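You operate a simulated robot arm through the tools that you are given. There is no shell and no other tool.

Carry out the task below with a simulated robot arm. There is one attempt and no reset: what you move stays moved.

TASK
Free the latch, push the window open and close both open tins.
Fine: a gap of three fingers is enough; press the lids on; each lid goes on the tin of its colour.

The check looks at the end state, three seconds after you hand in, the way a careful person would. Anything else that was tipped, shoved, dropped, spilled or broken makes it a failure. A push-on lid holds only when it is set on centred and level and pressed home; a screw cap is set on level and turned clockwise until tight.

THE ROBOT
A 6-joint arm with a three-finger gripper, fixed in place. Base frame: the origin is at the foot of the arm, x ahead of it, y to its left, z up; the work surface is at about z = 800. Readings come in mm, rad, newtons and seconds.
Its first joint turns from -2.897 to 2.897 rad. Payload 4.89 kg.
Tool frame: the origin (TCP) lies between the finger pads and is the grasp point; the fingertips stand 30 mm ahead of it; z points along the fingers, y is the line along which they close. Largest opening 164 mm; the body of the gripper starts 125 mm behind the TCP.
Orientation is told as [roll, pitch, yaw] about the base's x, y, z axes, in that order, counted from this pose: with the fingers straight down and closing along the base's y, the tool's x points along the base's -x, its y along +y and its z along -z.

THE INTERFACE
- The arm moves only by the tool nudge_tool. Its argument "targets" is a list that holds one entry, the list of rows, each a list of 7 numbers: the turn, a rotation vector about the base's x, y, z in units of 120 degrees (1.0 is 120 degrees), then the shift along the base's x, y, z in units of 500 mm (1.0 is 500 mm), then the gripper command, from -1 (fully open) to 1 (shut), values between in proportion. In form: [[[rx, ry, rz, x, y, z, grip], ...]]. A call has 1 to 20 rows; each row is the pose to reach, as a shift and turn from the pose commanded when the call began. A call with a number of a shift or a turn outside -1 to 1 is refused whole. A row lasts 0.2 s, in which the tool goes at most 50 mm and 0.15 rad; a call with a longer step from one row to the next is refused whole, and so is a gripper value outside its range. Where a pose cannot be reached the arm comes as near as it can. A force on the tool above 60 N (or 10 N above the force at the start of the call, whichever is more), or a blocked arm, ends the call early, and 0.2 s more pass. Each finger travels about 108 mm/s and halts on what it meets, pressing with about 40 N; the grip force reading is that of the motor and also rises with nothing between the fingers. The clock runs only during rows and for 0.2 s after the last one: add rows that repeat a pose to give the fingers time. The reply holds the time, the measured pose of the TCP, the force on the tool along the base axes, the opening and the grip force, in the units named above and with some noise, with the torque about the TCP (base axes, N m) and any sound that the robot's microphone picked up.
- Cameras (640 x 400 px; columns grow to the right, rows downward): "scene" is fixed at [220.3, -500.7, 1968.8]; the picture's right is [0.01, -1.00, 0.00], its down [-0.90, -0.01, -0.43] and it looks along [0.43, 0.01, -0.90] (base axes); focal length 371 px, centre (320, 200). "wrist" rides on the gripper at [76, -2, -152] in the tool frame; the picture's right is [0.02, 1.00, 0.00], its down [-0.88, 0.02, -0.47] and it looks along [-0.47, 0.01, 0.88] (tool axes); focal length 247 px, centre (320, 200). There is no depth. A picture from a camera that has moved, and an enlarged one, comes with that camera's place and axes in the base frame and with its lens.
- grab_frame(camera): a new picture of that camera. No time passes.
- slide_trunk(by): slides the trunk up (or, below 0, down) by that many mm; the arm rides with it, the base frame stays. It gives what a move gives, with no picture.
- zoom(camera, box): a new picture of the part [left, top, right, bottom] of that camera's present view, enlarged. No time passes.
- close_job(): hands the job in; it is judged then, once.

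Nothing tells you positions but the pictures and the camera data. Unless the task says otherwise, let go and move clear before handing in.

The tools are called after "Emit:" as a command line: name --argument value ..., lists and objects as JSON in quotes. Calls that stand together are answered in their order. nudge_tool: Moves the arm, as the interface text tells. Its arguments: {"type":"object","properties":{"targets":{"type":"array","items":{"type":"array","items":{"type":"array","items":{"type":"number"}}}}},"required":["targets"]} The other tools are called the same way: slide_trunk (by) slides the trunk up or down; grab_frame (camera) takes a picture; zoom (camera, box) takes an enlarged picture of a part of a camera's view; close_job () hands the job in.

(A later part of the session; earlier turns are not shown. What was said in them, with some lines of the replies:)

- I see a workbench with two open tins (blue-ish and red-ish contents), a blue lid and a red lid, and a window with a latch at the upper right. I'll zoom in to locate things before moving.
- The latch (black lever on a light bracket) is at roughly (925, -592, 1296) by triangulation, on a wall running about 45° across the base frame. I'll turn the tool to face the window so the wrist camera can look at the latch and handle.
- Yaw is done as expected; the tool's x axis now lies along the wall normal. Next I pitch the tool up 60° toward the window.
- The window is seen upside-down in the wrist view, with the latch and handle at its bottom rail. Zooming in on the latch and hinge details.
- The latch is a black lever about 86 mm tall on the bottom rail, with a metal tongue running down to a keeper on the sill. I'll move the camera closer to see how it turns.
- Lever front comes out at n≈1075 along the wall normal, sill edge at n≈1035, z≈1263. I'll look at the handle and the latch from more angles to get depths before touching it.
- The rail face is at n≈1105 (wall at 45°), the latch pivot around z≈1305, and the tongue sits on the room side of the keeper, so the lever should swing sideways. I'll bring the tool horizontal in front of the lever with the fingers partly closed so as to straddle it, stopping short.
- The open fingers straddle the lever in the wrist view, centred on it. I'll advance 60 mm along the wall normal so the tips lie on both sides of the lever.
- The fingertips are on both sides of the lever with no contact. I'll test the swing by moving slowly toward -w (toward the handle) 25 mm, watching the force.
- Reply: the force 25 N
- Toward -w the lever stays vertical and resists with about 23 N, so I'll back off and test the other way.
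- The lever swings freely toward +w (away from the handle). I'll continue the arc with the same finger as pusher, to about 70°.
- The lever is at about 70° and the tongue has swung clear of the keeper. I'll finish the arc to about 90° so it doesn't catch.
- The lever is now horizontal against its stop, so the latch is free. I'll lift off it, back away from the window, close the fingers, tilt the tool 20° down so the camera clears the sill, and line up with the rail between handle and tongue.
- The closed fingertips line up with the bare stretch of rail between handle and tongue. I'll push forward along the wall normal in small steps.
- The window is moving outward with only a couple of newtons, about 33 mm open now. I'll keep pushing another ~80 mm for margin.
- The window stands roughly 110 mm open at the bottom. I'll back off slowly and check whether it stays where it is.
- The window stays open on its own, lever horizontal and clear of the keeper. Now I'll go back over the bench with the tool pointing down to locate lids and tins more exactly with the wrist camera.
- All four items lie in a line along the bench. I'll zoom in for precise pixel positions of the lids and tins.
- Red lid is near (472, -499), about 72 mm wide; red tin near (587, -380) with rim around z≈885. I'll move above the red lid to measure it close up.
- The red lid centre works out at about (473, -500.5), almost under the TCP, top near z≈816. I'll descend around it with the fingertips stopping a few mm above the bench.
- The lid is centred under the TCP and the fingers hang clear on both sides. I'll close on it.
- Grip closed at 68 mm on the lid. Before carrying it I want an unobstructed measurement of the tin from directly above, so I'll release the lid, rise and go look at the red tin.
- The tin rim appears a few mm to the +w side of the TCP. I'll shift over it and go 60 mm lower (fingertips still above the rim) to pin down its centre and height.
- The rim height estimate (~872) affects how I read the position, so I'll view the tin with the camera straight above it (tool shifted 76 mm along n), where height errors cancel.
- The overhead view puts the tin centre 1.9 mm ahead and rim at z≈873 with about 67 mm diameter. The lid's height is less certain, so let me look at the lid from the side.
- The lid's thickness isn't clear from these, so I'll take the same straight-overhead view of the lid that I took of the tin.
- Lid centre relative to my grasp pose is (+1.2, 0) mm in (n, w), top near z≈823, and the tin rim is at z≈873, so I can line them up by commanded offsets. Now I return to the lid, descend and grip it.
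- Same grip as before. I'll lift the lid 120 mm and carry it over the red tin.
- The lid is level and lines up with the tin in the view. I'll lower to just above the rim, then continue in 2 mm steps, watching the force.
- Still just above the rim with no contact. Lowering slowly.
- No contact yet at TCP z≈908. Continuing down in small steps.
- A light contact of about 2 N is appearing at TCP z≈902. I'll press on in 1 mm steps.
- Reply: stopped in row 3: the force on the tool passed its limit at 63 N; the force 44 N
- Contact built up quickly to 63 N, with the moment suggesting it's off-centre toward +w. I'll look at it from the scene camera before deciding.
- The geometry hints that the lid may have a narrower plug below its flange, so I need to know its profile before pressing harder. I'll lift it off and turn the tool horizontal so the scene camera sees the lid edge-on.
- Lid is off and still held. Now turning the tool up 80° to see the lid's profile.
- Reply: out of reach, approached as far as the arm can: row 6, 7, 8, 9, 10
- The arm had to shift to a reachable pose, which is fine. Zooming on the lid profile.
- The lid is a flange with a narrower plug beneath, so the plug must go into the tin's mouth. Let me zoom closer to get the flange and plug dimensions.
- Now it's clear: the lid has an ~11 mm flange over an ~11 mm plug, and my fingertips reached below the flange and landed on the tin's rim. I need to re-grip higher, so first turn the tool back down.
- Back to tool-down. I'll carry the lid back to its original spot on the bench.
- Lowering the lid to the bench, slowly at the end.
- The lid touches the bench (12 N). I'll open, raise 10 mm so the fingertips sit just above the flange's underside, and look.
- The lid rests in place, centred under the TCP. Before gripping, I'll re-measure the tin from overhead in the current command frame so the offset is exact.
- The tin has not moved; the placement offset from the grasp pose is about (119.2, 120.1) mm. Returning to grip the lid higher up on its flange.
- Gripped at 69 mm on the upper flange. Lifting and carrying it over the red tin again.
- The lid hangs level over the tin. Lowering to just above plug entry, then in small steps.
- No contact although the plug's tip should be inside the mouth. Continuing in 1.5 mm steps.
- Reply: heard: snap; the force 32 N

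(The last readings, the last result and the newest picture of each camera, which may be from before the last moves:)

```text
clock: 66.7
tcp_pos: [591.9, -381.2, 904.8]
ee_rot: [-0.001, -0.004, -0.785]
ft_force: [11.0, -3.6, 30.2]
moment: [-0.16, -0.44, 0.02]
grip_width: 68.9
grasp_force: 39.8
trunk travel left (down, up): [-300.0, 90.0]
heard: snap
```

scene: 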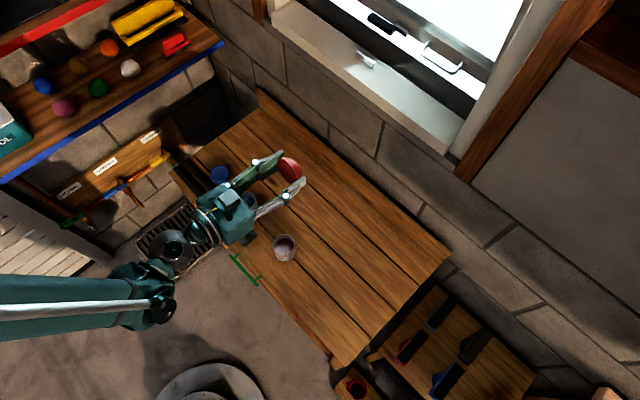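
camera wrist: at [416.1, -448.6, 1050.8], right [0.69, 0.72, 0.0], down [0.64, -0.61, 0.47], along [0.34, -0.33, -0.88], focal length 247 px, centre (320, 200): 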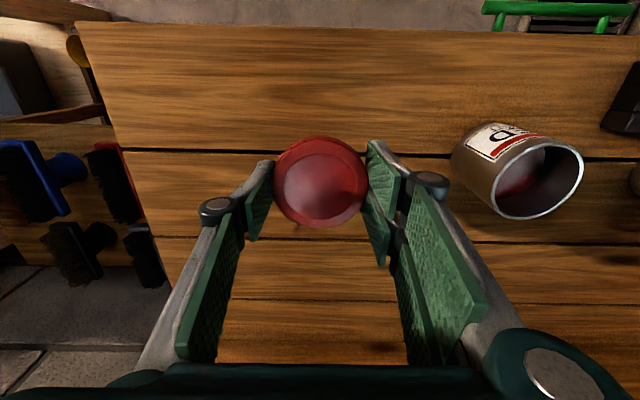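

A "snap" was heard at about the expected seating height. I'll release, rise, and look at how the lid sits.

Emit:
nudge_tool --targets '[[[0, 0, 0, 0, 0, 0, 0.0], [0, 0, 0, 0, 0, 0, -0.28], [0, 0, 0, 0, 0, 0, -0.28], [0, 0, 0, 0, 0, 0.03, -0.28], [0, 0, 0, 0, 0, 0.09, -0.28], [0, 0, 0, 0, 0, 0.16, -0.28]]]'

Emit:
grab_frame --camera "wrist"

Emit:
zoom --camera "wrist" --box '[220, 90, 420, 215]'

Emit:
zoom --camera "scene" --box '[250, 210, 330, 280]'

```text
clock: 68.0
tcp_pos: [592.1, -381.5, 983.6]
ee_rot: [0.001, -0.001, -0.786]
ft_force: [0.2, -0.1, 0.3]
moment: [0.06, 0.07, 0.0]
grip_width: 104.9
grasp_force: 0.0
trunk travel left (down, up): [-300.0, 90.0]
```

```text
taken
camera wrist: at [535.6, -328.0, 1135.7], right [0.69, 0.72, 0.0], down [0.64, -0.61, 0.47], along [0.34, -0.33, -0.88], focal length 247 px, centre (320, 200)
```

wrist: 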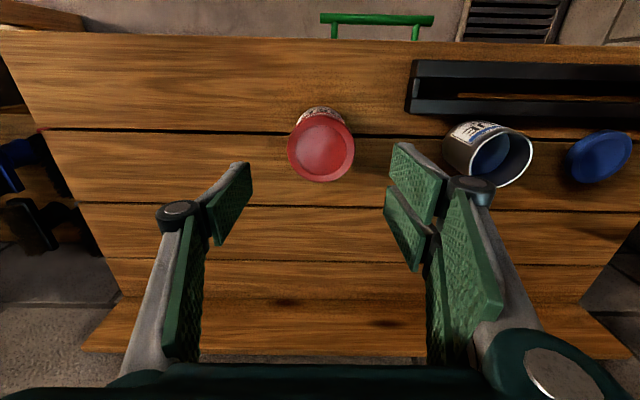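

```text
3.20 times, centred on (320, 152) of wrist
camera zoom: at [535.6, -328.0, 1135.7], right [0.69, 0.72, 0.0], down [0.64, -0.61, 0.47], along [0.34, -0.33, -0.88], focal length 790 px, centre (320, 352)
```

zoom: 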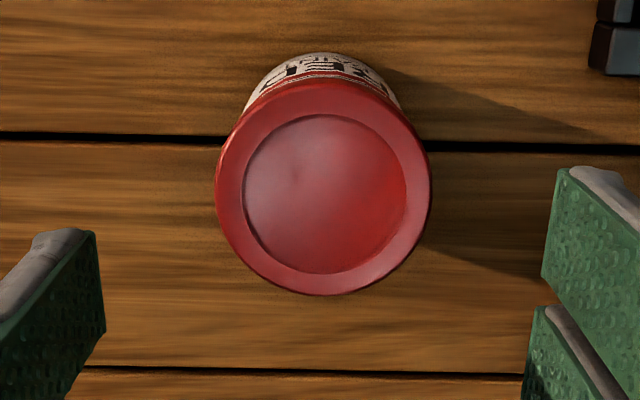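

```text
5.71 times, centred on (290, 245) of scene
camera zoom: at [220.3, -500.7, 1968.8], right [0.01, -1.0, 0.0], down [-0.9, -0.01, -0.43], along [0.43, 0.01, -0.9], focal length 2120 px, centre (491, -57)
```

zoom: 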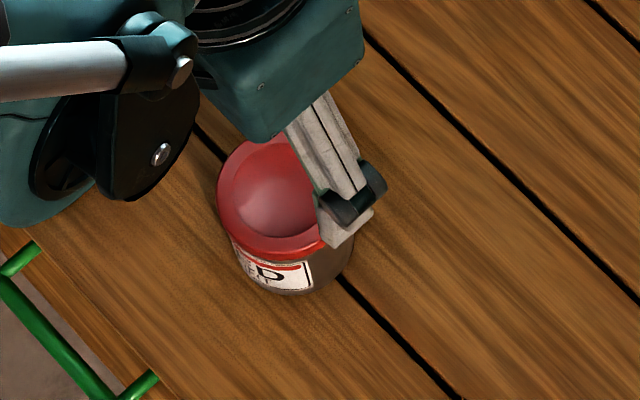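

The lid sits level and centred on the red tin. To make sure it is fully home, I'll press its centre with closed fingers.

Emit:
nudge_tool --targets '[[[0, 0, 0, 0, 0, 0, 1], [0, 0, 0, 0, 0, 0, 1], [0, 0, 0, 0, 0, -0.03, 1], [0, 0, 0, 0, 0, -0.07, 1], [0, 0, 0, 0, 0, -0.11, 1], [0, 0, 0, 0, 0, -0.13, 1], [0, 0, 0, 0, 0, -0.136, 1], [0, 0, 0, 0, 0, -0.14, 1]]]'

```text
clock: 69.8
tcp_pos: [592.0, -380.8, 913.6]
ee_rot: [0.001, 0.0, -0.785]
ft_force: [0.2, 0.8, 0.5]
moment: [-0.02, -0.02, -0.01]
grip_width: 0.2
grasp_force: 39.6
trunk travel left (down, up): [-300.0, 90.0]
```

Emit:
nudge_tool --targets '[[[0, 0, 0, 0, 0, -0.002, 1], [0, 0, 0, 0, 0, -0.004, 1], [0, 0, 0, 0, 0, -0.006, 1], [0, 0, 0, 0, 0, -0.008, 1], [0, 0, 0, 0, 0, -0.01, 1], [0, 0, 0, 0, 0, -0.012, 1]]]'

```text
clock: 71.3
tcp_pos: [591.1, -380.5, 910.3]
ee_rot: [-0.001, -0.003, -0.784]
ft_force: [3.5, 0.9, 49.1]
moment: [0.07, -0.07, 0.03]
grip_width: 6.0
grasp_force: 40.0
trunk travel left (down, up): [-300.0, 90.0]
stopped in row 6: the force on the tool passed its limit at 63 N (the readings are from after the stop); the commanded pose is now the measured one
```

The red lid is firmly home (63 N with no further travel). Now I'll rise and go to the overhead viewing pose for the blue tin.

Emit:
nudge_tool --targets '[[[0, 0, 0, 0, 0, 0.02, 1], [0, 0, 0, 0, 0, 0.09, 1], [0, 0, 0, 0, 0, 0.16, 0.5], [0, 0, 0, 0.06, 0.0236, 0.18, 0.0], [0, 0, 0, 0.14, 0.0551, 0.18, -0.28], [0, 0, 0, 0.22, 0.0866, 0.18, -0.28], [0, 0, 0, 0.3, 0.118, 0.18, -0.28], [0, 0, 0, 0.37, 0.1456, 0.18, -0.28], [0, 0, 0, 0.4056, 0.1596, 0.14, -0.28], [0, 0, 0, 0.4056, 0.1596, 0.08, -0.28], [0, 0, 0, 0.4056, 0.1596, 0.0274, -0.28], [0, 0, 0, 0.4056, 0.1596, 0.0274, -0.28]]]'

Emit:
grab_frame --camera "wrist"

Emit:
zoom --camera "wrist" --box '[220, 10, 420, 135]'

```text
clock: 73.9
tcp_pos: [794.0, -301.2, 921.5]
ee_rot: [0.0, -0.003, -0.785]
ft_force: [0.4, -0.9, -0.7]
moment: [0.05, 0.03, -0.03]
grip_width: 104.9
grasp_force: 0.1
trunk travel left (down, up): [-300.0, 90.0]
```

```text
taken
camera wrist: at [739.1, -247.2, 1073.8], right [0.69, 0.72, 0.0], down [0.64, -0.61, 0.47], along [0.34, -0.33, -0.88], focal length 247 px, centre (320, 200)
```

wrist: 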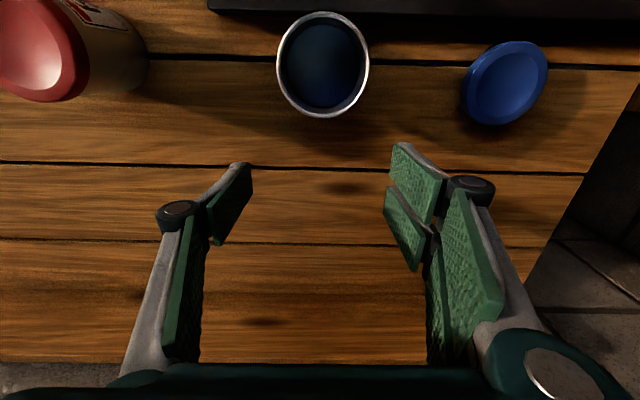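

```text
3.20 times, centred on (320, 72) of wrist
camera zoom: at [739.1, -247.2, 1073.8], right [0.69, 0.72, 0.0], down [0.64, -0.61, 0.47], along [0.34, -0.33, -0.88], focal length 790 px, centre (320, 608)
```

zoom: 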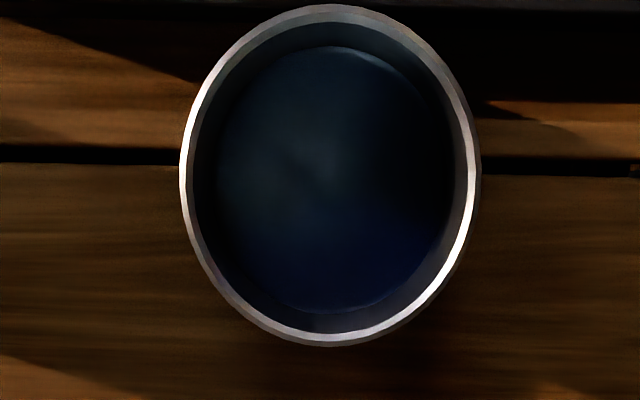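

Blue tin centre measured relative to this pose (−75.4, +0.2). Next the overhead view of the blue lid.

Emit:
nudge_tool --targets '[[[0, 0, 0, 0.05, 0.0454, 0, -0.28], [0, 0, 0, 0.1, 0.0909, -0.02, -0.28], [0, 0, 0, 0.15, 0.1363, -0.04, -0.28], [0, 0, 0, 0.2, 0.1817, -0.06, -0.28], [0, 0, 0, 0.2508, 0.2272, -0.066, -0.28], [0, 0, 0, 0.2508, 0.2272, -0.066, -0.28]]]'

Emit:
grab_frame --camera "wrist"

Emit:
zoom --camera "wrist" --box '[220, 10, 420, 135]'

```text
clock: 75.3
tcp_pos: [920.6, -186.2, 887.6]
ee_rot: [-0.001, -0.002, -0.785]
ft_force: [0.4, 0.7, -0.5]
moment: [-0.03, 0.09, 0.01]
grip_width: 105.1
grasp_force: 0.0
trunk travel left (down, up): [-300.0, 90.0]
```

```text
taken
camera wrist: at [864.5, -133.0, 1040.7], right [0.69, 0.72, 0.0], down [0.64, -0.61, 0.47], along [0.34, -0.33, -0.88], focal length 247 px, centre (320, 200)
```

wrist: 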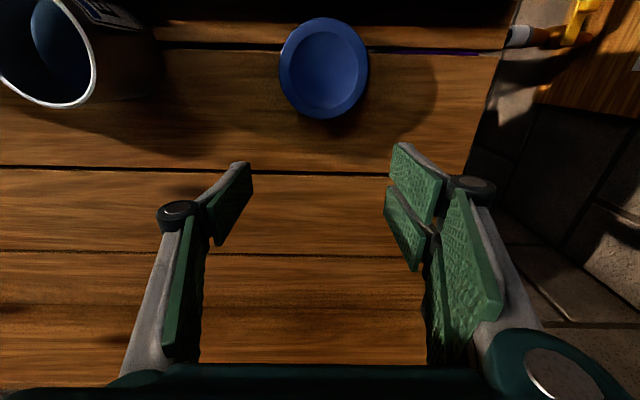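

```text
3.20 times, centred on (320, 72) of wrist
camera zoom: at [864.5, -133.0, 1040.7], right [0.69, 0.72, 0.0], down [0.64, -0.61, 0.47], along [0.34, -0.33, -0.88], focal length 790 px, centre (320, 608)
```

zoom: 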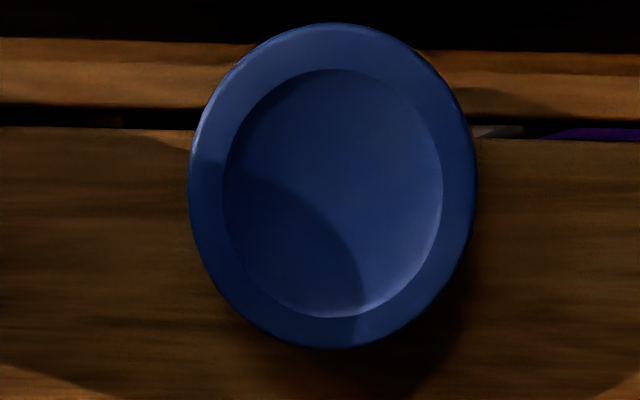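

The blue lid is at (−73.0, +1.0) from this pose, similar in shape to the red one. I'll move over it, descend to the same relative height as the successful red grip, and check.

Emit:
nudge_tool --targets '[[[0, 0, 0, -0.034, 0.0349, 0, -0.28], [0, 0, 0, -0.068, 0.0698, 0, -0.28], [0, 0, 0, -0.1018, 0.1046, 0, -0.28], [0, 0, 0, -0.1018, 0.1046, 0, -0.28], [0, 0, 0, -0.1018, 0.1046, -0.03, -0.28], [0, 0, 0, -0.1018, 0.1046, -0.06, -0.28], [0, 0, 0, -0.1018, 0.1046, -0.08, -0.28], [0, 0, 0, -0.1018, 0.1046, -0.088, -0.28], [0, 0, 0, -0.1018, 0.1046, -0.088, -0.28]]]'

Emit:
grab_frame --camera "wrist"

Emit:
zoom --camera "wrist" --box '[220, 120, 420, 245]'

```text
clock: 77.3
tcp_pos: [868.9, -135.1, 844.0]
ee_rot: [0.001, -0.002, -0.786]
ft_force: [1.0, 0.8, 0.6]
moment: [-0.02, 0.02, -0.01]
grip_width: 105.1
grasp_force: 0.1
trunk travel left (down, up): [-300.0, 90.0]
```

```text
taken
camera wrist: at [814.1, -82.3, 996.9], right [0.69, 0.72, 0.0], down [0.64, -0.61, 0.47], along [0.34, -0.33, -0.88], focal length 247 px, centre (320, 200)
```

wrist: 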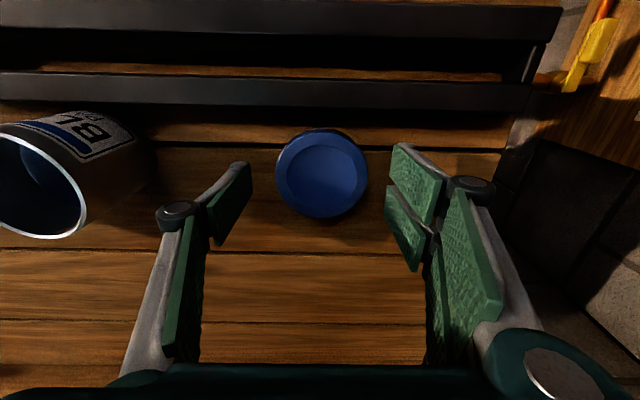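

```text
3.20 times, centred on (320, 182) of wrist
camera zoom: at [814.1, -82.3, 996.9], right [0.69, 0.72, 0.0], down [0.64, -0.61, 0.47], along [0.34, -0.33, -0.88], focal length 790 px, centre (320, 256)
```

zoom: 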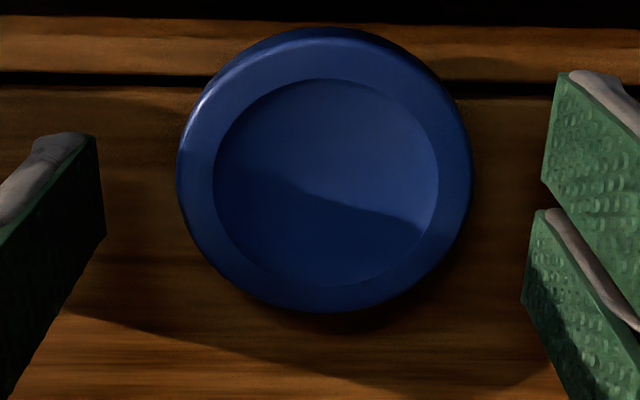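

The blue lid looks ~3 mm off in n and 1.5 mm in w compared with the red grasp view. I'll shift to reproduce the same relative view as the red grasp so I can use that placement as a reference.

Emit:
nudge_tool --targets '[[[0, 0, 0, -0.0012, 0.0033, 0, -0.28], [0, 0, 0, -0.0024, 0.0066, 0, -0.28], [0, 0, 0, -0.0024, 0.0066, 0, -0.28]]]'

Emit:
zoom --camera "wrist" --box '[220, 120, 420, 245]'

```text
clock: 78.1
tcp_pos: [868.0, -132.7, 847.1]
ee_rot: [0.0, -0.003, -0.787]
ft_force: [-0.7, 0.0, -0.6]
moment: [-0.02, -0.01, 0.0]
grip_width: 105.0
grasp_force: 0.1
trunk travel left (down, up): [-300.0, 90.0]
```

```text
3.20 times, centred on (320, 182) of wrist
camera zoom: at [812.7, -78.7, 997.2], right [0.69, 0.72, 0.0], down [0.64, -0.61, 0.47], along [0.34, -0.33, -0.88], focal length 790 px, centre (320, 256)
```

zoom: 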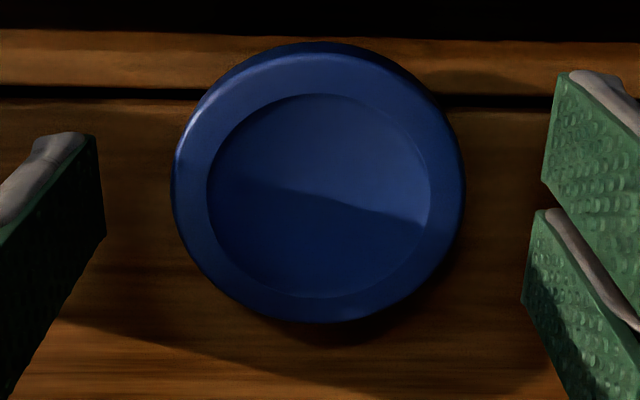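

The view now matches the red grasp exactly. Closing on the blue lid.

Emit:
nudge_tool --targets '[[[0, 0, 0, 0, 0, 0, 0.0], [0, 0, 0, 0, 0, 0, 0.15], [0, 0, 0, 0, 0, 0, 1], [0, 0, 0, 0, 0, 0, 1], [0, 0, 0, 0, 0, 0, 1]]]'

Emit:
zoom --camera "wrist" --box '[220, 120, 420, 245]'

```text
clock: 79.3
tcp_pos: [867.5, -133.0, 845.1]
ee_rot: [0.001, -0.003, -0.785]
ft_force: [0.3, 1.1, 1.9]
moment: [-0.03, 0.0, 0.0]
grip_width: 69.2
grasp_force: 40.1
trunk travel left (down, up): [-300.0, 90.0]
```

```text
3.20 times, centred on (320, 182) of wrist
camera zoom: at [812.7, -78.7, 997.3], right [0.69, 0.72, 0.0], down [0.64, -0.61, 0.47], along [0.34, -0.33, -0.88], focal length 790 px, centre (320, 256)
```

zoom: 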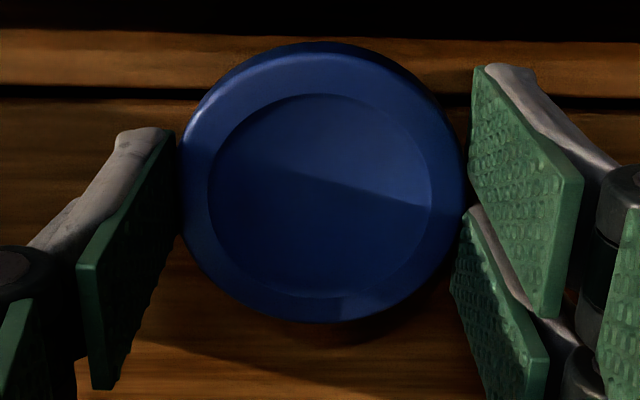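

Gripped at 69 mm. Lifting and carrying the blue lid over the blue tin for a hover check.

Emit:
nudge_tool --targets '[[[0, 0, 0, 0, 0, 0.02, 1], [0, 0, 0, 0, 0, 0.07, 1], [0, 0, 0, 0, 0, 0.14, 1], [0, 0, 0, 0, 0, 0.2, 1], [0, 0, 0, -0.02, -0.0181, 0.22, 1], [0, 0, 0, -0.07, -0.0634, 0.22, 1], [0, 0, 0, -0.12, -0.1086, 0.22, 1], [0, 0, 0, -0.17, -0.1539, 0.22, 1], [0, 0, 0, -0.21, -0.1901, 0.22, 1], [0, 0, 0, -0.24, -0.2173, 0.22, 1], [0, 0, 0, -0.2543, -0.2302, 0.22, 1], [0, 0, 0, -0.2543, -0.2302, 0.22, 1]]]'

Emit:
zoom --camera "wrist" --box '[220, 100, 420, 225]'

Emit:
grab_frame --camera "wrist"

```text
clock: 81.9
tcp_pos: [740.6, -247.6, 955.7]
ee_rot: [-0.001, -0.003, -0.785]
ft_force: [0.3, 0.4, 0.0]
moment: [0.05, -0.02, 0.03]
grip_width: 69.1
grasp_force: 39.6
trunk travel left (down, up): [-300.0, 90.0]
```

```text
3.20 times, centred on (320, 162) of wrist
camera zoom: at [685.2, -194.7, 1107.4], right [0.69, 0.72, 0.0], down [0.64, -0.61, 0.47], along [0.34, -0.33, -0.88], focal length 790 px, centre (320, 320)
```

zoom: 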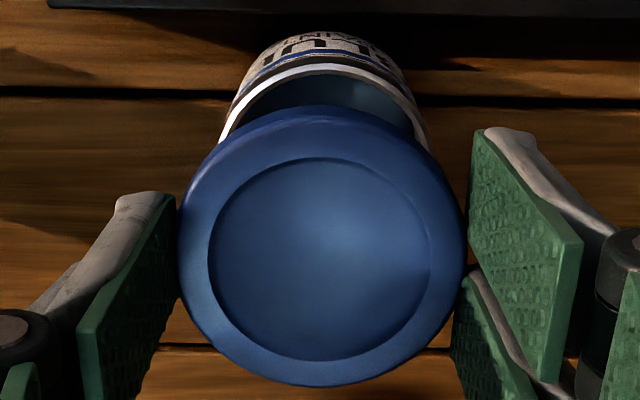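

```text
taken
camera wrist: at [685.2, -194.7, 1107.4], right [0.69, 0.72, 0.0], down [0.64, -0.61, 0.47], along [0.34, -0.33, -0.88], focal length 247 px, centre (320, 200)
```

wrist: 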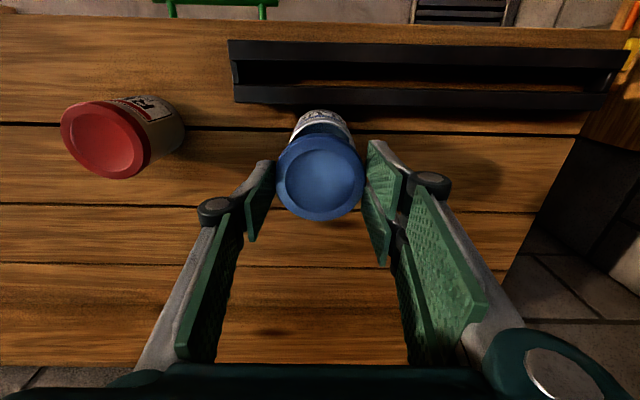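

Compared with the red hover view, the blue rim sits about 4 px higher. Let me zoom more closely to quantify.

Emit:
zoom --camera "wrist" --box '[280, 105, 360, 155]'

```text
8.00 times, centred on (320, 130) of wrist
camera zoom: at [685.2, -194.7, 1107.4], right [0.69, 0.72, 0.0], down [0.64, -0.61, 0.47], along [0.34, -0.33, -0.88], focal length 1976 px, centre (320, 760)
```

zoom: 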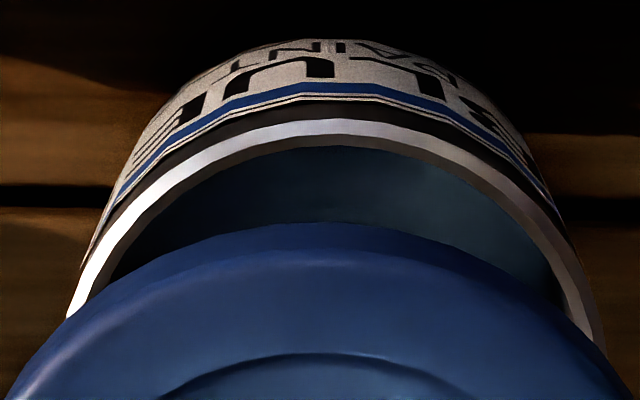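

The blue lid needs to go about 1.6 mm toward −n and 0.6 mm toward +w to match the red configuration. Applying that and rechecking.

Emit:
nudge_tool --targets '[[[0, 0, 0, -0.0014, 0.0031, 0, 1], [0, 0, 0, -0.0014, 0.0031, -0.04, 1], [0, 0, 0, -0.0014, 0.0031, -0.06, 1], [0, 0, 0, -0.0014, 0.0031, -0.06, 1]]]'

Emit:
zoom --camera "wrist" --box '[280, 105, 360, 155]'

Emit:
zoom --camera "wrist" --box '[220, 100, 420, 225]'

```text
clock: 82.9
tcp_pos: [740.4, -247.2, 926.5]
ee_rot: [0.0, -0.001, -0.786]
ft_force: [0.1, -1.0, -1.2]
moment: [0.0, 0.08, -0.01]
grip_width: 69.2
grasp_force: 39.7
trunk travel left (down, up): [-300.0, 90.0]
```

```text
8.00 times, centred on (320, 130) of wrist
camera zoom: at [684.9, -193.0, 1077.3], right [0.69, 0.72, 0.0], down [0.64, -0.61, 0.47], along [0.34, -0.33, -0.88], focal length 1976 px, centre (320, 760)
```

zoom: 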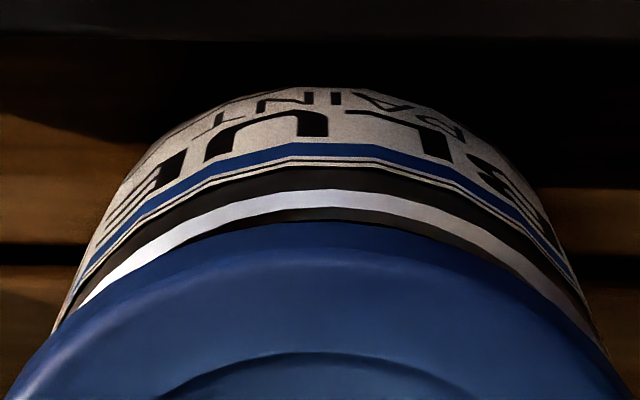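

```text
3.20 times, centred on (320, 162) of wrist
camera zoom: at [684.9, -193.0, 1077.3], right [0.69, 0.72, 0.0], down [0.64, -0.61, 0.47], along [0.34, -0.33, -0.88], focal length 790 px, centre (320, 320)
```

zoom: 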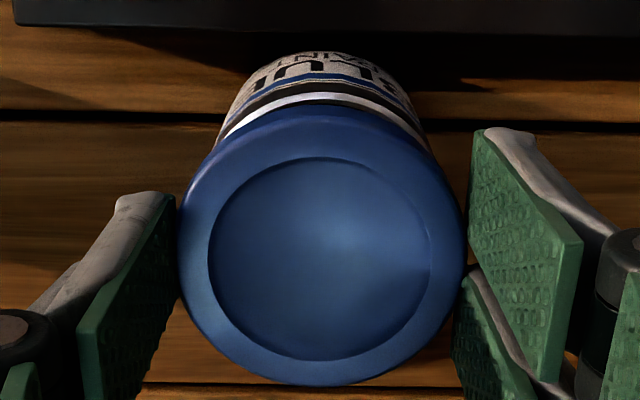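

Now the lid and rim line up as they did for red (within ~0.3 mm). Lowering in steps.

Emit:
nudge_tool --targets '[[[0, 0, 0, 0, 0, -0.006, 1], [0, 0, 0, 0, 0, -0.012, 1], [0, 0, 0, 0, 0, -0.018, 1], [0, 0, 0, 0, 0, -0.023, 1], [0, 0, 0, 0, 0, -0.027, 1]]]'

Emit:
zoom --camera "wrist" --box '[280, 105, 360, 155]'

```text
clock: 84.1
tcp_pos: [740.8, -246.3, 911.2]
ee_rot: [0.001, -0.002, -0.786]
ft_force: [-0.4, -0.1, -0.3]
moment: [0.07, -0.02, 0.04]
grip_width: 69.1
grasp_force: 39.7
trunk travel left (down, up): [-300.0, 90.0]
```

```text
8.00 times, centred on (320, 130) of wrist
camera zoom: at [684.5, -192.7, 1063.6], right [0.69, 0.72, 0.0], down [0.64, -0.61, 0.47], along [0.34, -0.33, -0.88], focal length 1976 px, centre (320, 760)
```

zoom: 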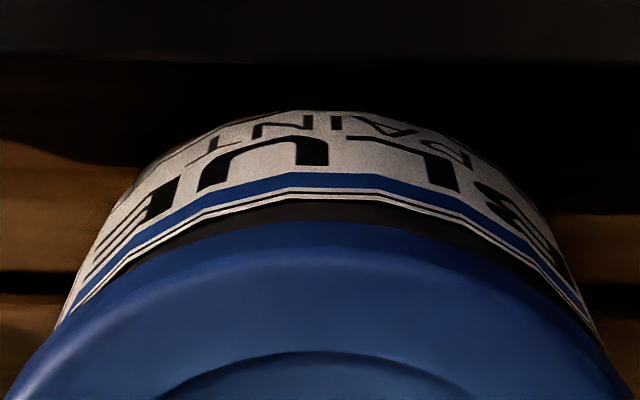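

No contact, plug entering cleanly. Continuing.

Emit:
nudge_tool --targets '[[[0, 0, 0, 0, 0, -0.003, 1], [0, 0, 0, 0, 0, -0.006, 1], [0, 0, 0, 0, 0, -0.009, 1]]]'

```text
clock: 84.9
tcp_pos: [741.3, -245.2, 908.1]
ee_rot: [0.0, -0.001, -0.786]
ft_force: [0.0, 0.3, 0.0]
moment: [0.04, 0.01, -0.01]
grip_width: 69.1
grasp_force: 39.9
trunk travel left (down, up): [-300.0, 90.0]
```

Emit:
nudge_tool --targets '[[[0, 0, 0, 0, 0, -0.002, 1], [0, 0, 0, 0, 0, -0.004, 1], [0, 0, 0, 0, 0, -0.006, 1]]]'

```text
clock: 85.7
tcp_pos: [740.3, -245.4, 907.2]
ee_rot: [0.0, -0.004, -0.786]
ft_force: [6.8, 0.0, 31.7]
moment: [-0.08, -0.27, -0.1]
grip_width: 69.4
grasp_force: 39.9
trunk travel left (down, up): [-300.0, 90.0]
heard: snap
```

Another "snap" at 32 N: the blue lid has seated. I'll release, rise and inspect it.

Emit:
nudge_tool --targets '[[[0, 0, 0, 0, 0, 0, 0.0], [0, 0, 0, 0, 0, 0, -0.28], [0, 0, 0, 0, 0, 0, -0.28], [0, 0, 0, 0, 0, 0.03, -0.28], [0, 0, 0, 0, 0, 0.09, -0.28], [0, 0, 0, 0, 0, 0.16, -0.28]]]'

Emit:
grab_frame --camera "wrist"

Emit:
zoom --camera "wrist" --box '[220, 90, 420, 215]'

```text
clock: 87.1
tcp_pos: [739.7, -245.1, 984.5]
ee_rot: [0.0, -0.002, -0.786]
ft_force: [0.4, 0.4, 0.0]
moment: [0.01, 0.09, 0.0]
grip_width: 104.9
grasp_force: 0.2
trunk travel left (down, up): [-300.0, 90.0]
```

```text
taken
camera wrist: at [685.3, -192.4, 1136.3], right [0.69, 0.72, 0.0], down [0.64, -0.61, 0.47], along [0.34, -0.33, -0.88], focal length 247 px, centre (320, 200)
```

wrist: 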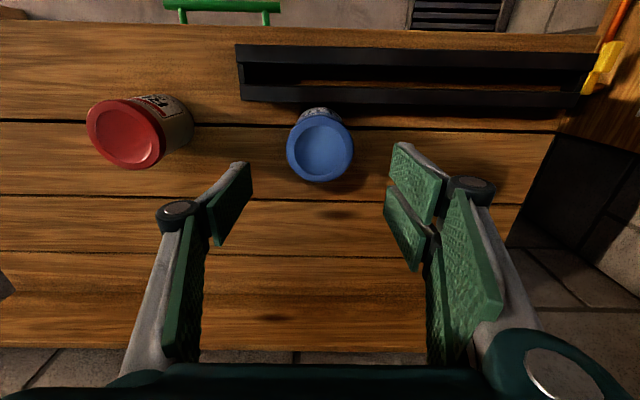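

```text
3.20 times, centred on (320, 152) of wrist
camera zoom: at [685.3, -192.4, 1136.3], right [0.69, 0.72, 0.0], down [0.64, -0.61, 0.47], along [0.34, -0.33, -0.88], focal length 790 px, centre (320, 352)
```

zoom: 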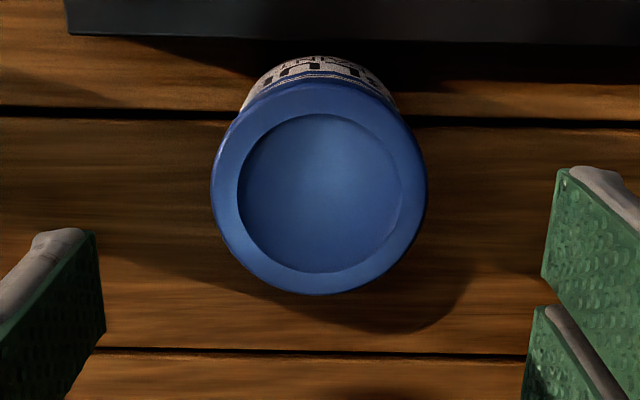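

The blue lid sits level and centred. Same check press on its centre with closed fingers.

Emit:
nudge_tool --targets '[[[0, 0, 0, 0, 0, 0, 1], [0, 0, 0, 0, 0, 0, 1], [0, 0, 0, 0, 0, -0.03, 1], [0, 0, 0, 0, 0, -0.07, 1], [0, 0, 0, 0, 0, -0.11, 1], [0, 0, 0, 0, 0, -0.126, 1], [0, 0, 0, 0, 0, -0.132, 1], [0, 0, 0, 0, 0, -0.136, 1]]]'

Emit:
nudge_tool --targets '[[[0, 0, 0, 0, 0, -0.002, 1], [0, 0, 0, 0, 0, -0.004, 1], [0, 0, 0, 0, 0, -0.006, 1], [0, 0, 0, 0, 0, -0.008, 1], [0, 0, 0, 0, 0, -0.01, 1], [0, 0, 0, 0, 0, -0.012, 1]]]'

```text
clock: 88.9
tcp_pos: [740.1, -245.6, 916.7]
ee_rot: [0.0, -0.002, -0.785]
ft_force: [-0.7, 0.0, 0.7]
moment: [-0.02, -0.03, 0.04]
grip_width: 0.1
grasp_force: 40.3
trunk travel left (down, up): [-300.0, 90.0]
```

```text
clock: 90.3
tcp_pos: [739.6, -244.5, 911.4]
ee_rot: [0.001, -0.003, -0.785]
ft_force: [3.4, 1.4, 10.9]
moment: [0.04, -0.06, -0.02]
grip_width: 5.9
grasp_force: 40.2
trunk travel left (down, up): [-300.0, 90.0]
```

Emit:
nudge_tool --targets '[[[0, 0, 0, 0, 0, -0.001, 1], [0, 0, 0, 0, 0, -0.002, 1], [0, 0, 0, 0, 0, -0.003, 1], [0, 0, 0, 0, 0, -0.004, 1]]]'

```text
clock: 91.3
tcp_pos: [739.3, -245.0, 910.5]
ee_rot: [-0.001, -0.003, -0.785]
ft_force: [8.6, 1.9, 56.9]
moment: [0.1, -0.27, -0.01]
grip_width: 5.9
grasp_force: 39.6
trunk travel left (down, up): [-300.0, 90.0]
```

57 N with no travel: the blue lid is home. I'll lift off, rise clear and check the whole scene.

Emit:
nudge_tool --targets '[[[0, 0, 0, 0, 0, 0.01, 1], [0, 0, 0, 0, 0, 0.05, 1], [0, 0, 0, 0, 0, 0.13, 0.5], [0, 0, 0, 0, 0, 0.22, 0.0], [0, 0, 0, -0.05, 0, 0.3, -0.28], [0, 0, 0, -0.1, 0.03, 0.38, -0.28], [0, 0, 0, -0.15, 0.07, 0.45, -0.28], [0, 0, 0, -0.19, 0.12, 0.52, -0.28], [0, 0, 0, -0.22, 0.18, 0.58, -0.28], [0, 0, 0, -0.25, 0.24, 0.64, -0.28]]]'

Emit:
grab_frame --camera "scene"

Emit:
grab_frame --camera "wrist"

Emit:
zoom --camera "scene" --box '[260, 0, 500, 150]'

Emit:
zoom --camera "scene" --box '[180, 140, 340, 300]'

```text
clock: 93.5
tcp_pos: [615.8, -125.6, 1229.3]
ee_rot: [0.0, -0.003, -0.786]
ft_force: [1.3, -0.6, -0.6]
moment: [0.07, 0.13, 0.0]
grip_width: 105.2
grasp_force: 0.1
trunk travel left (down, up): [-300.0, 90.0]
```

```text
taken
```

scene: 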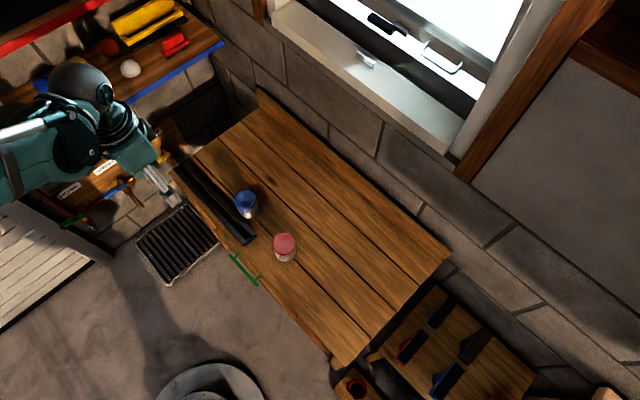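

```text
taken
camera wrist: at [560.6, -72.3, 1380.7], right [0.69, 0.72, 0.0], down [0.64, -0.61, 0.47], along [0.34, -0.33, -0.88], focal length 247 px, centre (320, 200)
```

wrist: 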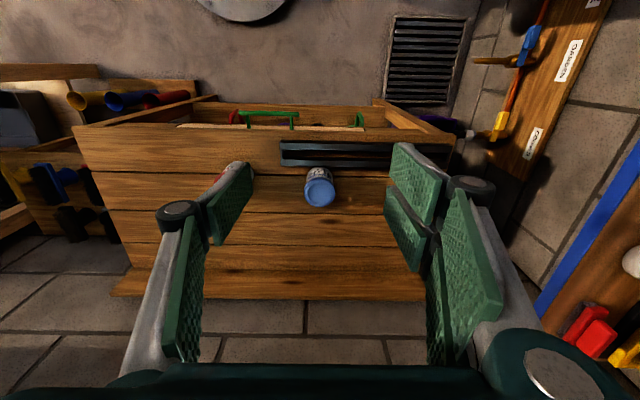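

```text
2.67 times, centred on (380, 75) of scene
camera zoom: at [220.3, -500.7, 1968.8], right [0.01, -1.0, 0.0], down [-0.9, -0.01, -0.43], along [0.43, 0.01, -0.9], focal length 990 px, centre (160, 533)
```

zoom: 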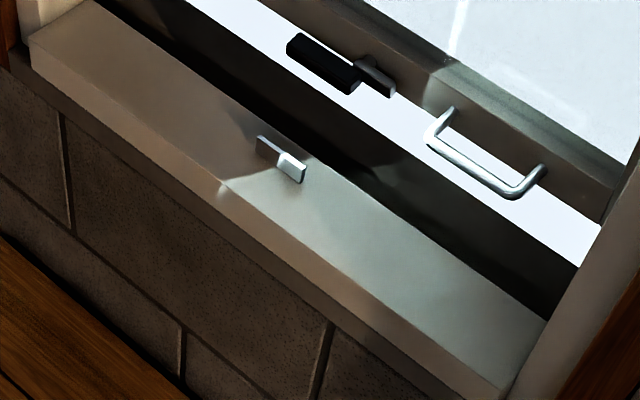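

```text
2.50 times, centred on (260, 220) of scene
camera zoom: at [220.3, -500.7, 1968.8], right [0.01, -1.0, 0.0], down [-0.9, -0.01, -0.43], along [0.43, 0.01, -0.9], focal length 928 px, centre (470, 150)
```

zoom: 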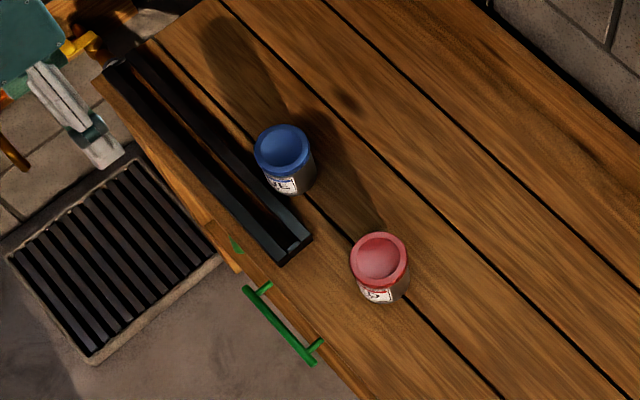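

Both tins have lids of their own colour pressed on, the latch lever is turned clear and the window stands open about 11 cm. The arm is empty and clear of everything, so I hand in the job.

Emit:
close_job

```text
The job is handed in.
```

I've freed the latch, opened the window and closed both tins, and the job is handed in. No verdict came back.

- **Latch:** the lever only swings away from the handle. I turned it about 90° until it was horizontal, and the tongue is well clear of its keeper.
- **Window:** it is open about 11 cm at the bottom, more than the three fingers you asked for. It stayed open with nothing holding it.
- **Red tin:** on the first try my fingertips landed on the tin's rim. I took the lid off, gripped it higher and set it on again. It snapped on, and a check press to about 60 N moved it no further.
- **Blue tin:** the lid snapped on first time and also didn't move when pressed to 57 N.

In the last pictures both lids sit level and centred, each on the tin of its colour. I saw nothing else tipped, shifted or spilled. The gripper is empty and clear of everything.
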